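You operate a simulated robot arm through the tools that you are given. There is no shell and no other tool. Be economical: measure what you need, move in short steps, check, and stop when the job is done.

Carry out the task below with a simulated robot arm. There is one attempt and no reset: what you move stays moved.

TASK
Put one of the ink cartridges from the top of the round table on top of the red can. Then take the yellow adaptor and put it on top of the black bookend.
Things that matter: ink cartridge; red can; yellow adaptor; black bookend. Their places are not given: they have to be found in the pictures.

It is judged by the outcome, as a careful person would: the job done as asked, and still so three seconds after it is handed in. It fails if anything else is knocked over, pushed out of place, dropped, spilled or broken.

THE ROBOT
A 6-joint arm with a two-finger parallel gripper, fixed in place. Base frame: the origin is at the foot of the arm, x ahead of it, y to its left, z up; the work surface is at about z = 0. Lengths are in mm, angles in rad, forces in N, time in s.
With the tool pointing down near the work surface it reaches from about 140 to 580 mm from the base axis. Its first joint turns from -1.152 to 1.152 rad. Payload 2.1 kg.
Tool frame: the origin (TCP) lies between the finger pads and is the grasp point; the fingertips stand 30 mm ahead of it; z points along the fingers, y is the line along which they close. The gripper opens to 94 mm. The fingers are 28 mm wide and 10 mm thick; the gripper's body (50 by 96 mm) begins 55 mm behind the TCP.
Orientation is told as [roll, pitch, yaw] about the base's x, y, z axes, in that order, counted from this pose: with the fingers straight down and closing along the base's y, the tool's x points along the base's -x, its y along +y and its z along -z.

THE INTERFACE
- The arm moves only by the tool jog_arm. Its argument "targets" is one flat list of numbers, 7 for each row, row after row: the turn, a rotation vector about the tool's x, y, z in rad, then the shift along the tool's x, y, z in mm, then the finger opening in mm, from 0 to 94. In form: [wx, wy, wz, dx, dy, dz, fingers, wx, wy, wz, dx, dy, dz, fingers, ...]. A call has 1 to 20 rows; each row is the pose to reach, as a shift and turn from the pose commanded when the call began, along the tool's axes at that moment. A row lasts 0.2 s, in which the tool goes at most 50 mm and 0.15 rad; a call with a longer step from one row to the next is refused whole, and so is a gripper value outside its range. A pose out of reach is approached as far as the arm can. The call stops where the force on the tool passes 40 N (or 10 N more than at its start, if that is more) or the arm is blocked; 0.2 s more then pass. The fingers move at their own pace (about 72 mm/s each) and stop on an object; they squeeze with about 38 N. The grip force told is the motor's: it shows also when the fingers shut on nothing. Time passes only in rows, and 0.2 s behind the last, so rows that repeat a pose let the fingers close. It gives the time, the measured TCP pose, the force on the tool (base axes), the opening and the grip force at its end, in the units of the frame above (readings bear some noise).
- Cameras (640 x 400 px; columns grow to the right, rows downward): "scene" is fixed at [47.9, -367.8, 480.8]; the picture's right is [0.84, -0.55, 0.00], its down [-0.33, -0.50, -0.80] and it looks along [0.44, 0.67, -0.60] (base axes); focal length 249 px, centre (320, 200). "wrist" rides on the gripper at [-37, 0, -58] in the tool frame; the picture's right is [0.00, -1.00, 0.00], its down [0.97, 0.00, -0.24] and it looks along [0.24, 0.00, 0.97] (tool axes); focal length 218 px, centre (320, 200).
- get_image(camera): a new picture of that camera. No time passes.
- locate(camera, pixels): for up to 12 pixels [column, row] of the newest picture of that camera ("zoom" is the newest enlarged one), the place [x, y, z] in the base frame of the surface seen there, good to about 3 mm. No time passes.
- inspect(camera, box): a new picture of the part [left, top, right, bottom] of that camera's present view, enlarged. No time passes.
- close_job(): hands the job in; it is judged then, once.

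Work in short steps. Measure before you move; look again where a grasp or a placing could have gone wrong, and mend it. You have 80 turns and 46 pictures in all, the two below and enlarged ones among them. Open the gripper and draw the arm clear of the work before you hand the job in, unless the task says otherwise; then end with one line.

The tools are called after ">>>" as name(argument=value, ...) on one line, values as JSON. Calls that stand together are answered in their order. jog_arm: Moves the arm, as the interface text tells. Its arguments: {"type":"object","properties":{"targets":{"type":"array","items":{"type":"number"}}},"required":["targets"]} The other tools are called the same way: get_image (camera) takes a picture; locate (camera, pixels) gives the place of the surface under pixels of a picture; inspect (camera, box) takes an enlarged picture of a part of a camera's view; close_job () hands the job in.

At the start:

```text
t: 0.0
ee_pos: [235.8, 146.6, 331.1]
orientation: [0.001, 0.001, 0.0]
wrist_force: [0.2, -0.6, 0.4]
width: 93.7
grip_force: 0.1
```

scene: 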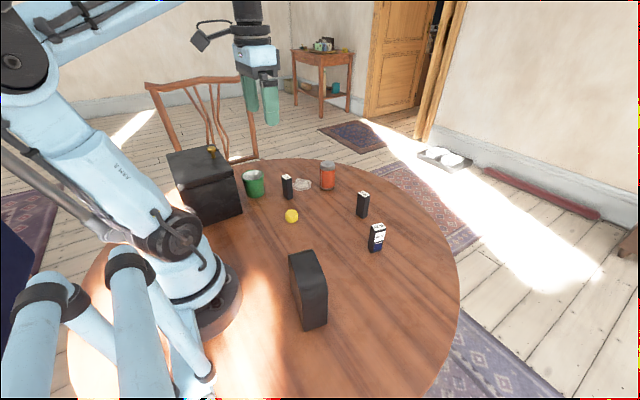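
wrist: 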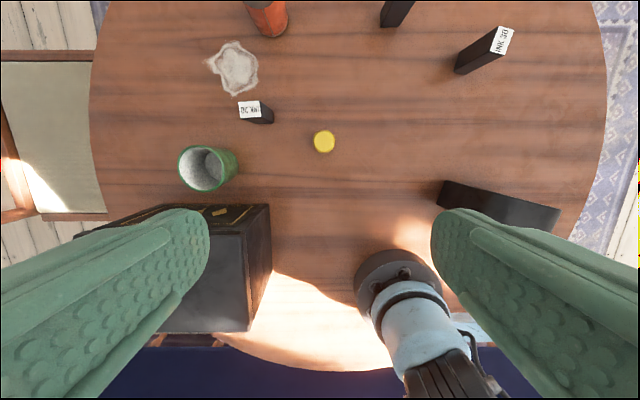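

The pictures show a round table with the can at scene (328,175), cartridges near (287,187), (363,204) and (377,237), a yellow item at (291,216) and a black bookend at (308,290). I'll enlarge the view and measure.

>>> inspect(camera="scene", box=[230, 145, 410, 260])

>>> locate(camera="scene", pixels=[[328, 163], [328, 180], [287, 177], [287, 190], [363, 193], [363, 207], [377, 227], [376, 242], [291, 213], [300, 257], [312, 252], [312, 300]])

>>> inspect(camera="scene", box=[150, 130, 350, 340])

```text
3.48 times, centred on (320, 202) of scene
```

zoom: 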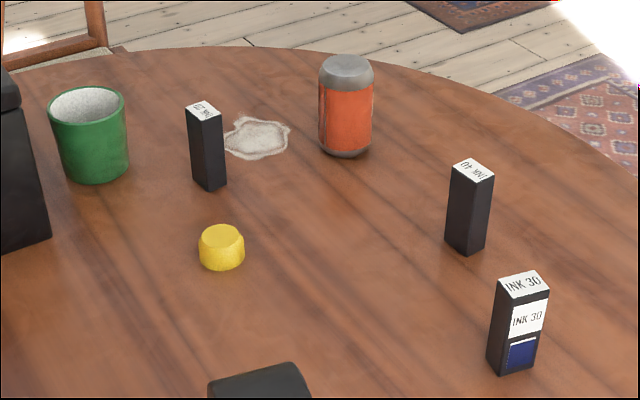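

```text
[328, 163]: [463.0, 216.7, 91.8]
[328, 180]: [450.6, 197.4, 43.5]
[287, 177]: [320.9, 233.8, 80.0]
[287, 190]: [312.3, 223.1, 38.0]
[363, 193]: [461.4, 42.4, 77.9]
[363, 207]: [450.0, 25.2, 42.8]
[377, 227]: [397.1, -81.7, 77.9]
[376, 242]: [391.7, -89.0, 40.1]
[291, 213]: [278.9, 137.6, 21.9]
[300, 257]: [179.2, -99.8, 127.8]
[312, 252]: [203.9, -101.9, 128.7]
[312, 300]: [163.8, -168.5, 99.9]
```

```text
1.90 times, centred on (250, 235) of scene
```

zoom: 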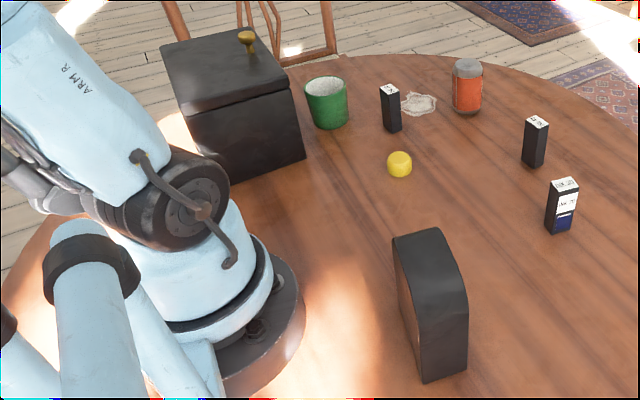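

The can top is at about (463,217,92), and the INK 40 cartridge at (461,42,78) stands clear of other things. I move the wrist camera over that area.

>>> jog_arm(targets=[0, 0, 0, -34, -9, 4, 94, 0, 0, 0, -68, -18, 8, 94, 0, 0, 0, -102, -27, 12, 94, 0, 0, 0, -136, -36, 16, 94, 0, 0, 0, -170, -45, 20, 94, 0, 0, 0, -195, -50, 25, 94, 0, 0, 0, -195, -50, 25, 94])

>>> get_image(camera="wrist")

```text
t: 1.6
ee_pos: [430.6, 96.2, 305.4]
orientation: [0.0, 0.0, 0.0]
wrist_force: [-0.8, -0.3, 1.6]
width: 94.0
grip_force: 0.2
```

```text
41 pictures are left
```

wrist: 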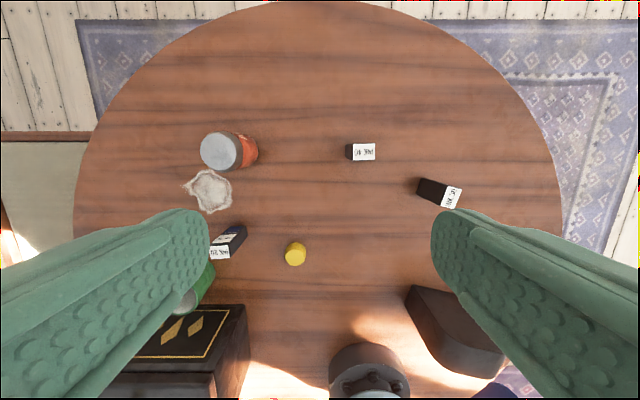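

The can top is at (215,152) and INK 40 at (363,152). I enlarge both to measure their edges.

>>> inspect(camera="wrist", box=[180, 100, 400, 238])

```text
2.90 times, centred on (290, 169) of wrist
```

zoom: 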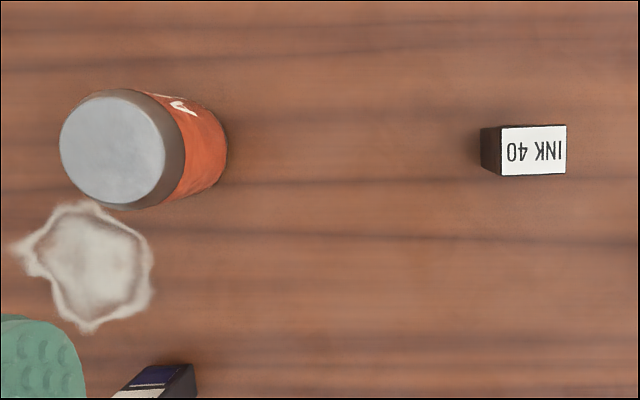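

>>> locate(camera="zoom", pixels=[[64, 146], [162, 146], [112, 95], [112, 198], [112, 146], [504, 130], [504, 172], [563, 128], [563, 171], [534, 150]])

>>> inspect(camera="wrist", box=[380, 260, 540, 390])

```text
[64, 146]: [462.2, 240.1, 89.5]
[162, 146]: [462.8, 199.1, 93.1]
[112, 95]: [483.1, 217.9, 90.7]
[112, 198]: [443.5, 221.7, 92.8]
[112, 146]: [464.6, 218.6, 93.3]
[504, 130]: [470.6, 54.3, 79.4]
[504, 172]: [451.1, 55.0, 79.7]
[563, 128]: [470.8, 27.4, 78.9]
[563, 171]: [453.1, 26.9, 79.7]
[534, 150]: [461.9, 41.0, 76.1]
```

```text
3.08 times, centred on (460, 325) of wrist
```

zoom: 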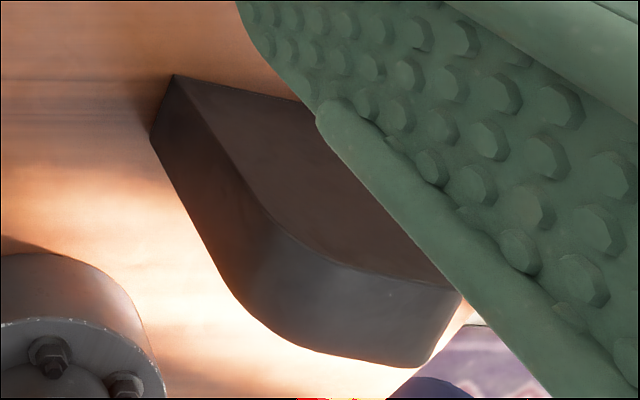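

INK 40's top spans x 451–471 and y 26–56, and it is aligned with the gripper. The can's flat top is centred at (463,219.5,92). I move above the cartridge, lower to z 52 and close.

>>> jog_arm(targets=[0, 0, 0, -16, -28, 20, 94, 0, 0, 0, -31, -55, 40, 94, 0, 0, 0, -31, -55, 85, 94, 0, 0, 0, -31, -55, 130, 94, 0, 0, 0, -31, -55, 165, 94, 0, 0, 0, -31, -55, 165, 94])

>>> get_image(camera="wrist")

```text
t: 3.0
ee_pos: [462.1, 40.8, 140.9]
orientation: [0.001, 0.001, 0.0]
wrist_force: [0.5, -0.1, -0.8]
width: 94.3
grip_force: 0.1
```

```text
38 pictures are left
```

wrist: 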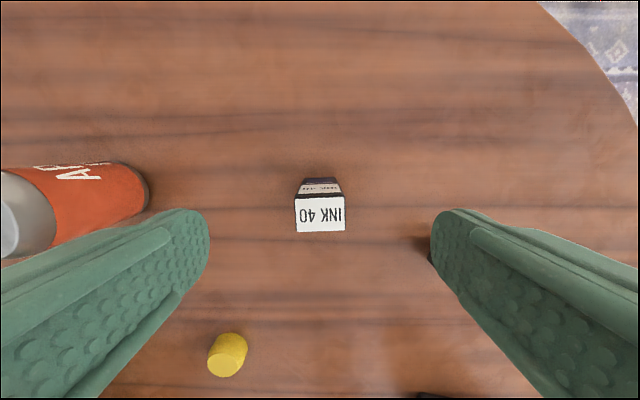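

It is centred between the fingers, so I descend and grip.

>>> jog_arm(targets=[0, 0, 0, 0, 0, 40, 94, 0, 0, 0, 0, 0, 75, 94, 0, 0, 0, 0, 0, 88, 94, 0, 0, 0, 0, 0, 88, 60, 0, 0, 0, 0, 0, 88, 40, 0, 0, 0, 0, 0, 88, 20, 0, 0, 0, 0, 0, 88, 20, 0, 0, 0, 0, 0, 88, 20])

```text
t: 4.8
ee_pos: [463.5, 41.2, 54.1]
orientation: [0.0, 0.0, 0.0]
wrist_force: [-0.7, -0.1, -0.8]
width: 33.3
grip_force: 38.3
```

Gripped at 33 mm. I lift to about z 205 and move over the can.

>>> jog_arm(targets=[0, 0, 0, 0, 0, -30, 20, 0, 0, 0, 0, 0, -70, 20, 0, 0, 0, 0, 0, -110, 20, 0, 0, 0, 0, 0, -145, 20, 0, 0, 0, 0, 35, -150, 20, 0, 0, 0, 0, 75, -150, 20, 0, 0, 0, 0, 115, -150, 20, 0, 0, 0, 0, 150, -150, 20, 0, 0, 0, -1, 178, -150, 20, 0, 0, 0, -1, 178, -150, 20])

>>> get_image(camera="wrist")

>>> inspect(camera="scene", box=[250, 60, 410, 220])

```text
t: 7.0
ee_pos: [462.2, 218.8, 203.0]
orientation: [0.0, 0.0, 0.0]
wrist_force: [0.6, 0.5, -0.9]
width: 33.1
grip_force: 38.0
```

```text
37 pictures are left
```

wrist: 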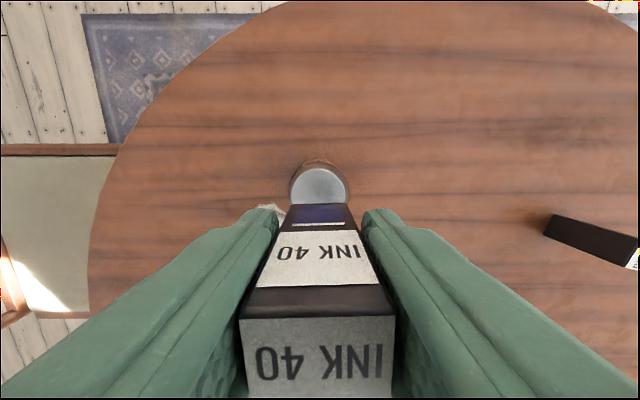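

```text
2.50 times, centred on (330, 140) of scene
```

zoom: 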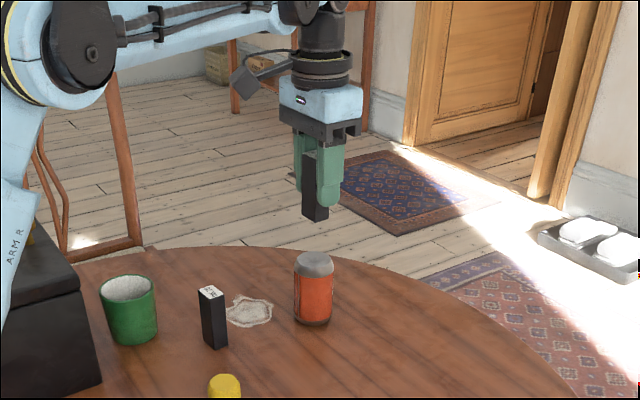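

It is centred over the can (wrist column 320). I lower to just above contact.

>>> jog_arm(targets=[0, 0, 0, 0, 0, 25, 20, 0, 0, 0, 0, 0, 45, 20, 0, 0, 0, 0, 0, 52, 20, 0, 0, 0, 0, 0, 54, 20, 0, 0, 0, 0, 0, 54, 20])

>>> inspect(camera="scene", box=[290, 110, 370, 200])

>>> get_image(camera="wrist")

```text
t: 8.2
ee_pos: [461.4, 218.6, 148.7]
orientation: [0.0, 0.0, -0.001]
wrist_force: [-0.1, 0.2, -0.2]
width: 33.3
grip_force: 38.0
```

```text
4.44 times, centred on (330, 155) of scene
```

zoom: 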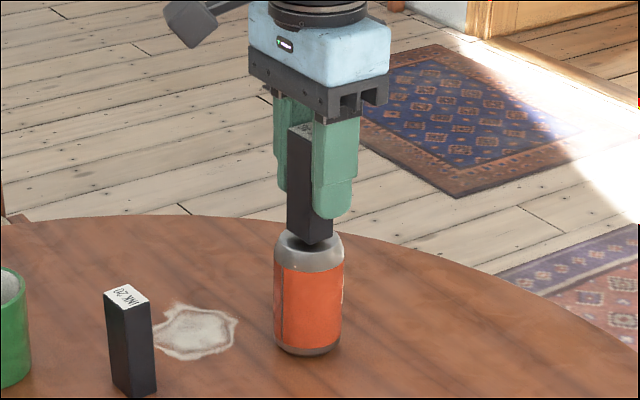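

```text
34 pictures are left
```

wrist: 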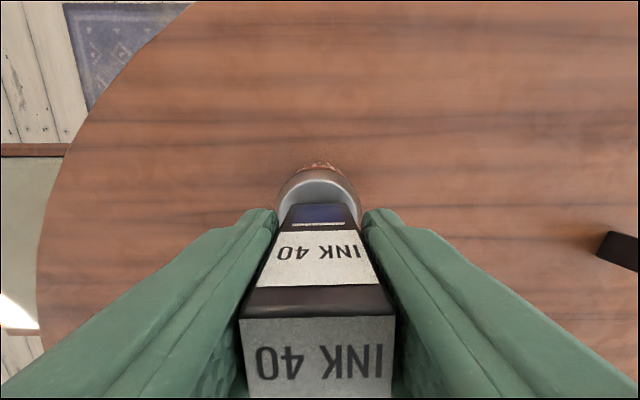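

It is well centred just above the can top. I lower 1 mm at a time.

>>> jog_arm(targets=[0, 0, 0, -1, 0, 1, 20, 0, 0, 0, -1, 0, 2, 20, 0, 0, 0, -1, 0, 2, 20])

```text
t: 9.0
ee_pos: [463.2, 219.8, 148.0]
orientation: [0.0, 0.0, 0.0]
wrist_force: [0.9, -0.2, -0.1]
width: 33.4
grip_force: 37.7
```

>>> jog_arm(targets=[0, 0, 0, 0, 0, 1, 20, 0, 0, 0, 0, 0, 1, 20, 0, 0, 0, 0, 0, 1, 20])

```text
t: 9.8
ee_pos: [462.7, 219.0, 146.4]
orientation: [0.002, -0.001, 0.0]
wrist_force: [0.3, 0.2, -1.6]
width: 33.4
grip_force: 37.6
```

>>> jog_arm(targets=[0, 0, 0, 0, 0, 1, 20, 0, 0, 0, 0, 0, 1, 20, 0, 0, 0, 0, 0, 1, 20])

>>> inspect(camera="scene", box=[310, 145, 350, 195])

```text
t: 10.6
ee_pos: [462.1, 219.6, 146.0]
orientation: [0.0, 0.0, 0.0]
wrist_force: [-0.4, -0.5, -0.4]
width: 33.1
grip_force: 38.0
```

```text
8.00 times, centred on (330, 170) of scene
```

zoom: 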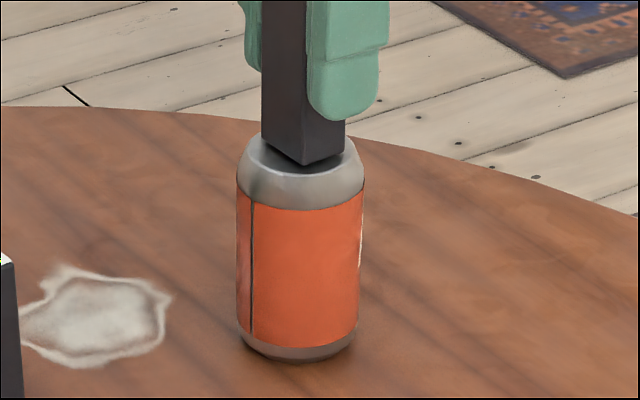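

Almost touching. I continue in small steps until the force shows contact.

>>> jog_arm(targets=[0, 0, 0, 0, 0, 0.7, 20, 0, 0, 0, 0, 0, 1.4, 20, 0, 0, 0, 0, 0, 1.4, 20])

```text
t: 11.4
ee_pos: [463.8, 218.4, 144.6]
orientation: [0.001, 0.0, 0.0]
wrist_force: [1.0, 1.0, 5.7]
width: 33.2
grip_force: 37.7
```

Contact shows as 5.7 N. I release gently, opening without moving the tool.

>>> jog_arm(targets=[0, 0, 0, 0, 0, 0, 34, 0, 0, 0, 0, 0, 0, 36, 0, 0, 0, 0, 0, 0, 42, 0, 0, 0, 0, 0, 0, 60, 0, 0, 0, 0, 0, 0, 80, 0, 0, 0, 0, 0, 0, 80])

>>> inspect(camera="scene", box=[290, 110, 370, 200])

```text
t: 12.8
ee_pos: [462.3, 218.9, 144.5]
orientation: [0.0, -0.002, -0.001]
wrist_force: [-0.5, 0.1, 0.2]
width: 79.8
grip_force: 0.1
```

```text
4.44 times, centred on (330, 155) of scene
```

zoom: 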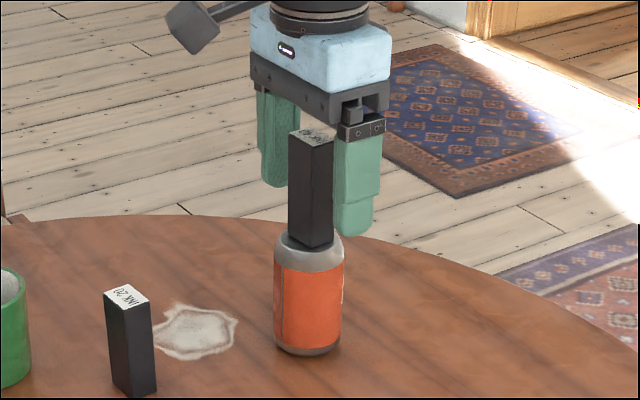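

The cartridge stands on the can. I rise straight up, then move over the adaptor.

>>> jog_arm(targets=[0, 0, 0, 0, 0, -25, 80, 0, 0, 0, 0, 0, -65, 80, 0, 0, 0, 0, 0, -110, 80, 0, 0, 0, 0, 0, -150, 80, 0, 0, 0, 40, -18, -150, 80, 0, 0, 0, 80, -36, -150, 80, 0, 0, 0, 120, -54, -150, 80, 0, 0, 0, 155, -70, -150, 80, 0, 0, 0, 183, -82, -130, 80, 0, 0, 0, 183, -82, -90, 80, 0, 0, 0, 183, -82, -50, 80, 0, 0, 0, 183, -82, -50, 80])

>>> get_image(camera="wrist")

>>> get_image(camera="scene")

```text
t: 15.4
ee_pos: [280.6, 137.9, 194.1]
orientation: [0.001, 0.001, 0.001]
wrist_force: [-0.2, 1.0, 0.8]
width: 79.7
grip_force: 0.0
```

```text
31 pictures are left
```

wrist: 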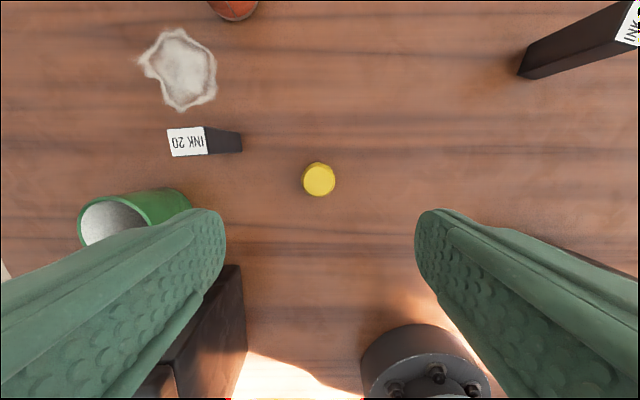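

```text
30 pictures are left
```

scene: 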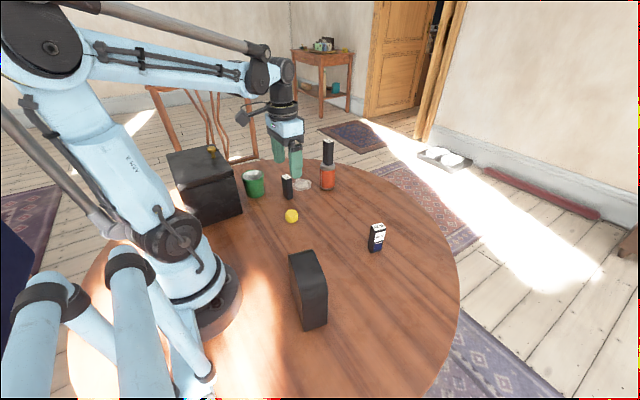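

The cartridge still stands on the can. I measure the yellow adaptor at wrist (318,180).

>>> locate(camera="wrist", pixels=[[306, 181], [333, 181], [319, 169], [319, 193], [319, 181], [205, 140], [240, 142], [187, 200], [240, 275], [360, 200], [345, 181]])

>>> inspect(camera="wrist", box=[280, 155, 360, 205])

```text
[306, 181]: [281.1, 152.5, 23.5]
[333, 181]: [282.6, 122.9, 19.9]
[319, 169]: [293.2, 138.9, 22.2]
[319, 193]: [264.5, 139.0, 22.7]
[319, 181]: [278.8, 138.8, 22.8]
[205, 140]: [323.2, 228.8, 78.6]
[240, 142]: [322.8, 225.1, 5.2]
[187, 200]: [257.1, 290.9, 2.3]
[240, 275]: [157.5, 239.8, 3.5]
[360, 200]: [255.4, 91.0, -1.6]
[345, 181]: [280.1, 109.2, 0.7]
```

```text
8.00 times, centred on (320, 180) of wrist
```

zoom: 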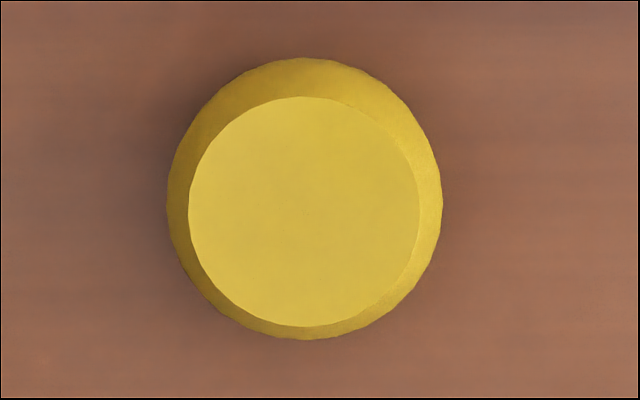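

The adaptor is centred at about (280,138.5), 35 mm across and 23 mm tall. Before gripping it I measure the bookend top from the scene camera.

>>> inspect(camera="scene", box=[268, 240, 348, 340])

```text
4.00 times, centred on (308, 290) of scene
```

zoom: 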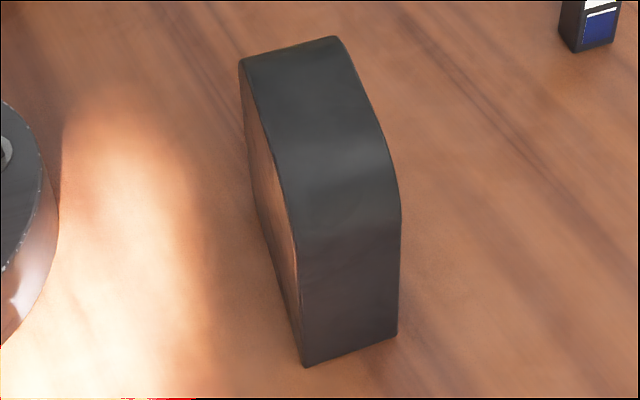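

>>> locate(camera="zoom", pixels=[[247, 64], [333, 42], [290, 55], [258, 100], [352, 80], [300, 75], [305, 90], [312, 110], [318, 130], [325, 150], [332, 180], [350, 280]])

```text
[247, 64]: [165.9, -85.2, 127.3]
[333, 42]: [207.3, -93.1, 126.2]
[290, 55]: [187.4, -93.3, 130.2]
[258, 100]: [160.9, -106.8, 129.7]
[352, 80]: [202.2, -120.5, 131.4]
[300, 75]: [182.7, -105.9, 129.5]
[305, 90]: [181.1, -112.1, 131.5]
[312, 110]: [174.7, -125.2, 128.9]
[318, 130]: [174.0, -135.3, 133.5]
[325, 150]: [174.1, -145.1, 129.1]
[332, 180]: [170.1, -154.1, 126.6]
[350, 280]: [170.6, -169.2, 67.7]
```

The bookend's flat top is about z 130 and centred near (181,-115). I check it from above with the wrist camera.

>>> jog_arm(targets=[0, 0, 0, 0, 0, -40, 80, 0, 0, 0, 0, -20, -80, 80, 0, 0, 0, 10, -60, -90, 80, 0, 0, 0, 20, -100, -90, 80, 0, 0, 0, 35, -140, -90, 80, 0, 0, 0, 50, -180, -90, 80, 0, 0, 0, 65, -220, -90, 80, 0, 0, 0, 80, -252, -90, 80, 0, 0, 0, 80, -252, -90, 80])

>>> get_image(camera="wrist")

```text
t: 17.4
ee_pos: [199.5, -113.5, 283.8]
orientation: [0.0, -0.001, -0.001]
wrist_force: [0.2, -0.1, 1.0]
width: 80.1
grip_force: 0.1
```

```text
27 pictures are left
```

wrist: 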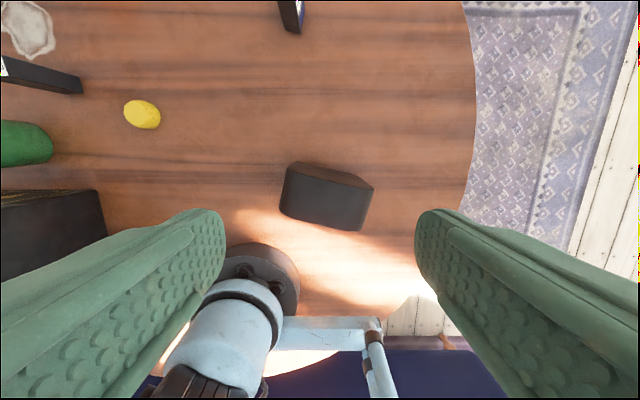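

>>> inspect(camera="wrist", box=[270, 150, 390, 240])

>>> locate(camera="wrist", pixels=[[287, 171], [284, 210], [295, 192], [305, 195], [315, 197], [325, 199], [335, 201], [345, 203], [355, 206], [362, 208], [318, 180], [312, 218]])

```text
4.44 times, centred on (330, 195) of wrist
```

zoom: 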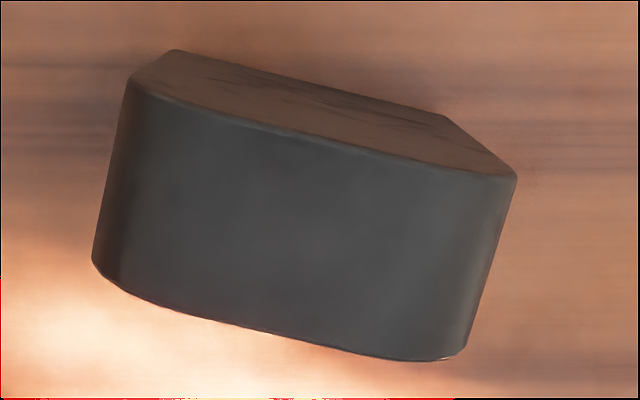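

```text
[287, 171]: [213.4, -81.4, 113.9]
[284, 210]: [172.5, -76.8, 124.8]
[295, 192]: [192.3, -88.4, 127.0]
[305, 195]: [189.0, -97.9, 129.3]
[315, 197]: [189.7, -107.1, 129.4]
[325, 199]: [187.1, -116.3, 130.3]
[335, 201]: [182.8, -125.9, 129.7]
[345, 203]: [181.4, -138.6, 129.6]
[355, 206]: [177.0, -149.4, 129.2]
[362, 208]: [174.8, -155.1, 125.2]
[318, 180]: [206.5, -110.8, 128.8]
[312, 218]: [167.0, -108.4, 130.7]
```

The bookend's flat top runs from about y -95 to -150, centred near (184.5,-121) at z 130. I go back to the adaptor and stop above it.

>>> jog_arm(targets=[0, 0, 0, -15, 40, 0, 80, 0, 0, 0, -30, 80, 0, 80, 0, 0, 0, -45, 120, 0, 80, 0, 0, 0, -55, 160, 0, 80, 0, 0, 0, -65, 200, 0, 80, 0, 0, 0, -75, 235, 10, 80, 0, 0, 0, -80, 252, 40, 80, 0, 0, 0, -80, 252, 85, 80, 0, 0, 0, -80, 252, 130, 80, 0, 0, 0, -80, 252, 175, 80, 0, 0, 0, -80, 252, 200, 80, 0, 0, 0, -80, 252, 200, 80])

>>> get_image(camera="wrist")

```text
t: 20.0
ee_pos: [277.1, 137.6, 85.7]
orientation: [0.0, 0.0, 0.0]
wrist_force: [-0.2, -0.2, -0.5]
width: 80.3
grip_force: 0.1
```

```text
25 pictures are left
```

wrist: 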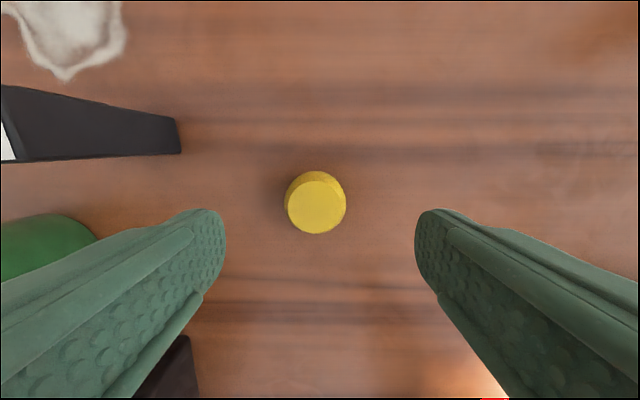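

>>> locate(camera="wrist", pixels=[[318, 206], [292, 206], [343, 206], [318, 183], [318, 230]])

```text
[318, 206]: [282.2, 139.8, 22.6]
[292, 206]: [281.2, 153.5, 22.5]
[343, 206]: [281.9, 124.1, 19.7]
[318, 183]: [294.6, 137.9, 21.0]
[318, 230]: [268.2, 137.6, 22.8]
```

The adaptor's centre is (281.3,138.5). I correct by 2 mm in x and 1 mm in y, descend to z ≈ 33 and grip.

>>> jog_arm(targets=[0, 0, 0, -2.5, 1, 25, 80, 0, 0, 0, -2.5, 1, 45, 80, 0, 0, 0, -2.5, 1, 52, 80, 0, 0, 0, -2.5, 1, 52, 60, 0, 0, 0, -2.5, 1, 52, 45, 0, 0, 0, -2.5, 1, 52, 25, 0, 0, 0, -2.5, 1, 52, 25, 0, 0, 0, -2.5, 1, 52, 25])

>>> get_image(camera="wrist")

```text
t: 21.8
ee_pos: [282.2, 138.5, 32.8]
orientation: [0.0, 0.001, -0.001]
wrist_force: [0.3, 0.3, -0.9]
width: 36.0
grip_force: 38.3
```

```text
24 pictures are left
```

wrist: 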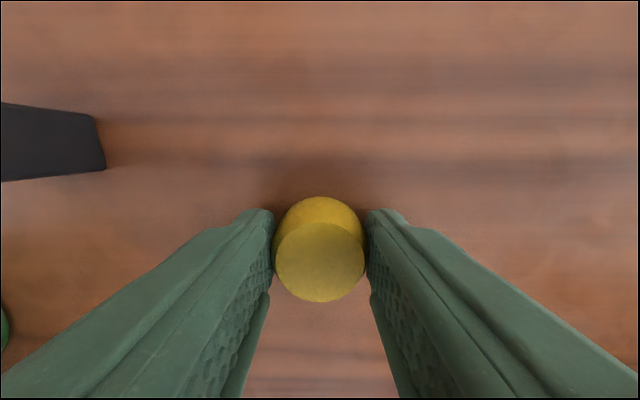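

Gripped at 36 mm. I lift and carry it to above the bookend at (184.5,-121), z ≈ 215.

>>> jog_arm(targets=[0, 0, 0, 0, 0, -30, 25, 0, 0, 0, 0, 0, -70, 25, 0, 0, 0, 0, 0, -110, 25, 0, 0, 0, 0, 0, -150, 25, 0, 0, 0, 0, -20, -182, 25, 0, 0, 0, 10, -60, -182, 25, 0, 0, 0, 22, -100, -182, 25, 0, 0, 0, 37, -140, -182, 25, 0, 0, 0, 55, -180, -182, 25, 0, 0, 0, 75, -220, -182, 25, 0, 0, 0, 97, -259, -182, 25, 0, 0, 0, 97, -259, -182, 25])

>>> get_image(camera="wrist")

>>> inspect(camera="scene", box=[240, 180, 380, 340])

```text
t: 24.4
ee_pos: [187.3, -121.6, 217.1]
orientation: [-0.001, 0.0, 0.001]
wrist_force: [0.2, 0.0, -0.3]
width: 36.0
grip_force: 38.1
```

```text
23 pictures are left
```

wrist: 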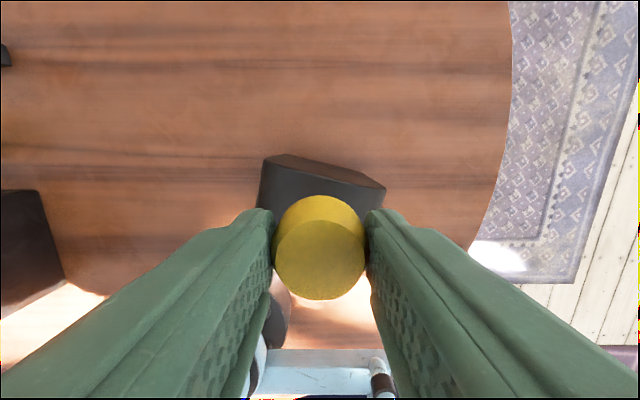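

```text
2.50 times, centred on (310, 260) of scene
```

zoom: 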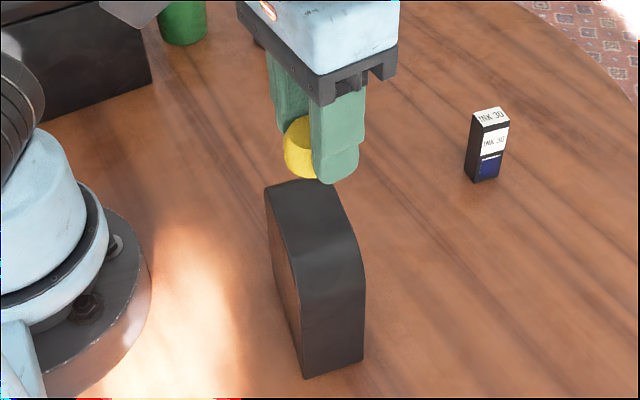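

The adaptor is above the bookend. I descend to a few mm above contact and check.

>>> jog_arm(targets=[0, 0, 0, 1, 0, 25, 25, 0, 0, 0, 1, 0, 42, 25, 0, 0, 0, 1, 0, 50, 25, 0, 0, 0, 1, 0, 50, 25])

>>> inspect(camera="scene", box=[260, 210, 350, 310])

>>> get_image(camera="wrist")

```text
t: 25.4
ee_pos: [185.1, -120.3, 164.8]
orientation: [0.0, 0.002, 0.0]
wrist_force: [0.4, 0.2, 0.5]
width: 36.1
grip_force: 38.1
```

```text
4.00 times, centred on (305, 260) of scene
```

zoom: 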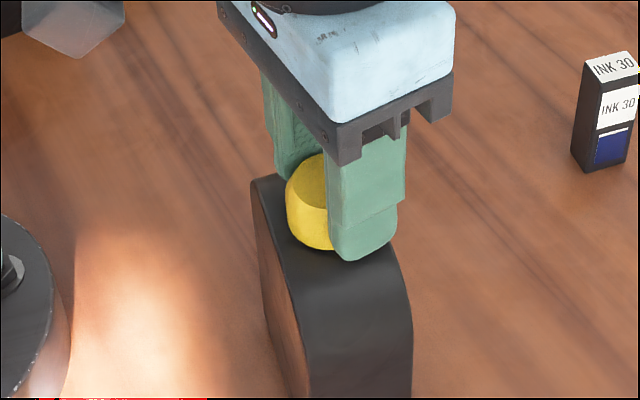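

```text
20 pictures are left
```

wrist: 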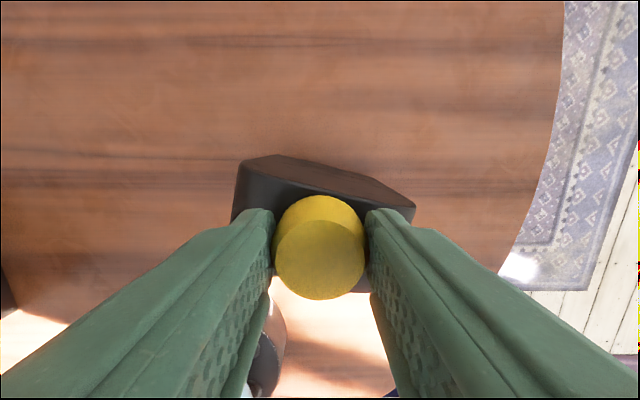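

The alignment looks good. I lower in small steps to find contact.

>>> jog_arm(targets=[0, 0, 0, 0, 0, 0.7, 25, 0, 0, 0, 0, 0, 1.4, 25, 0, 0, 0, 0, 0, 1.4, 25])

```text
t: 26.2
ee_pos: [184.7, -120.7, 162.2]
orientation: [-0.001, 0.0, 0.0]
wrist_force: [0.1, -0.7, 0.5]
width: 36.2
grip_force: 38.3
```

>>> jog_arm(targets=[0, 0, 0, 0, 0, 0.7, 25, 0, 0, 0, 0, 0, 1.4, 25, 0, 0, 0, 0, 0, 1.4, 25])

```text
t: 27.0
ee_pos: [185.3, -119.8, 162.0]
orientation: [0.0, 0.001, 0.0]
wrist_force: [-3.3, 1.9, 25.2]
width: 35.7
grip_force: 37.9
```

Contact is firm at 25 N. I back off 0.7 mm and open gently.

>>> jog_arm(targets=[0, 0, 0, 0, 0, -0.7, 25, 0, 0, 0, 0, 0, -0.7, 37, 0, 0, 0, 0, 0, -0.7, 40, 0, 0, 0, 0, 0, -0.7, 50, 0, 0, 0, 0, 0, -0.7, 64, 0, 0, 0, 0, 0, -0.7, 64])

>>> inspect(camera="scene", box=[260, 210, 350, 310])

```text
t: 28.4
ee_pos: [185.4, -119.9, 162.0]
orientation: [-0.001, 0.001, -0.001]
wrist_force: [-0.8, -0.4, 0.4]
width: 63.8
grip_force: 0.1
```

```text
4.00 times, centred on (305, 260) of scene
```

zoom: 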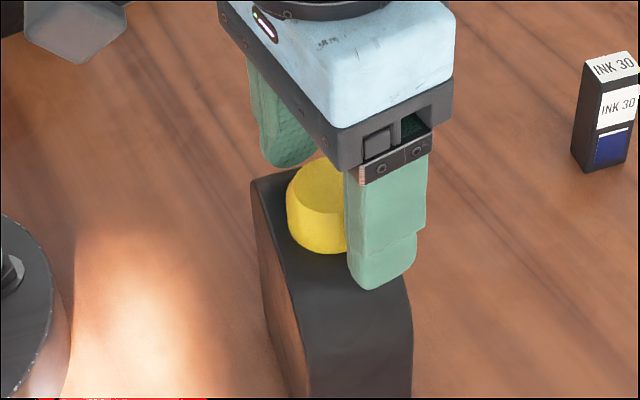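

The adaptor stands on the bookend. I rise straight up and move clear.

>>> jog_arm(targets=[0, 0, 0, 0, 0, -15, 64, 0, 0, 0, 0, 0, -50, 64, 0, 0, 0, 0, 0, -90, 64, 0, 0, 0, 0, 0, -130, 64, 0, 0, 0, -20, 40, -145, 64, 0, 0, 0, -40, 80, -145, 64, 0, 0, 0, -60, 120, -145, 64, 0, 0, 0, -60, 160, -145, 64, 0, 0, 0, -60, 160, -145, 64])

>>> get_image(camera="scene")

>>> inspect(camera="scene", box=[260, 210, 350, 340])

```text
t: 30.4
ee_pos: [244.7, 41.6, 306.3]
orientation: [-0.001, -0.001, 0.0]
wrist_force: [0.5, 0.1, 0.0]
width: 63.9
grip_force: 0.1
```

```text
18 pictures are left
```

scene: 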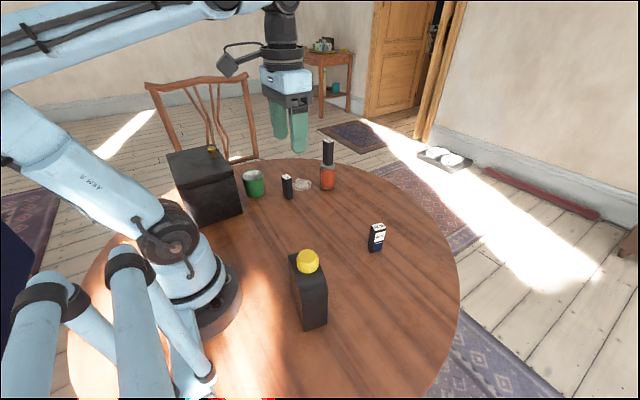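

```text
3.08 times, centred on (305, 275) of scene
```

zoom: 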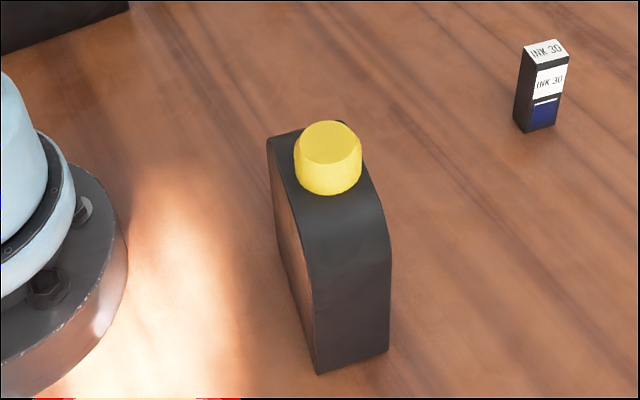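

Both objects rest stably, the gripper is open and clear, and nothing else has moved, so I hand in the job.

>>> close_job()

```text
The job is handed in.
```

The INK 40 cartridge is standing on top of the red can and the yellow adaptor is on top of the black bookend; nothing else was disturbed, and the job is handed in.
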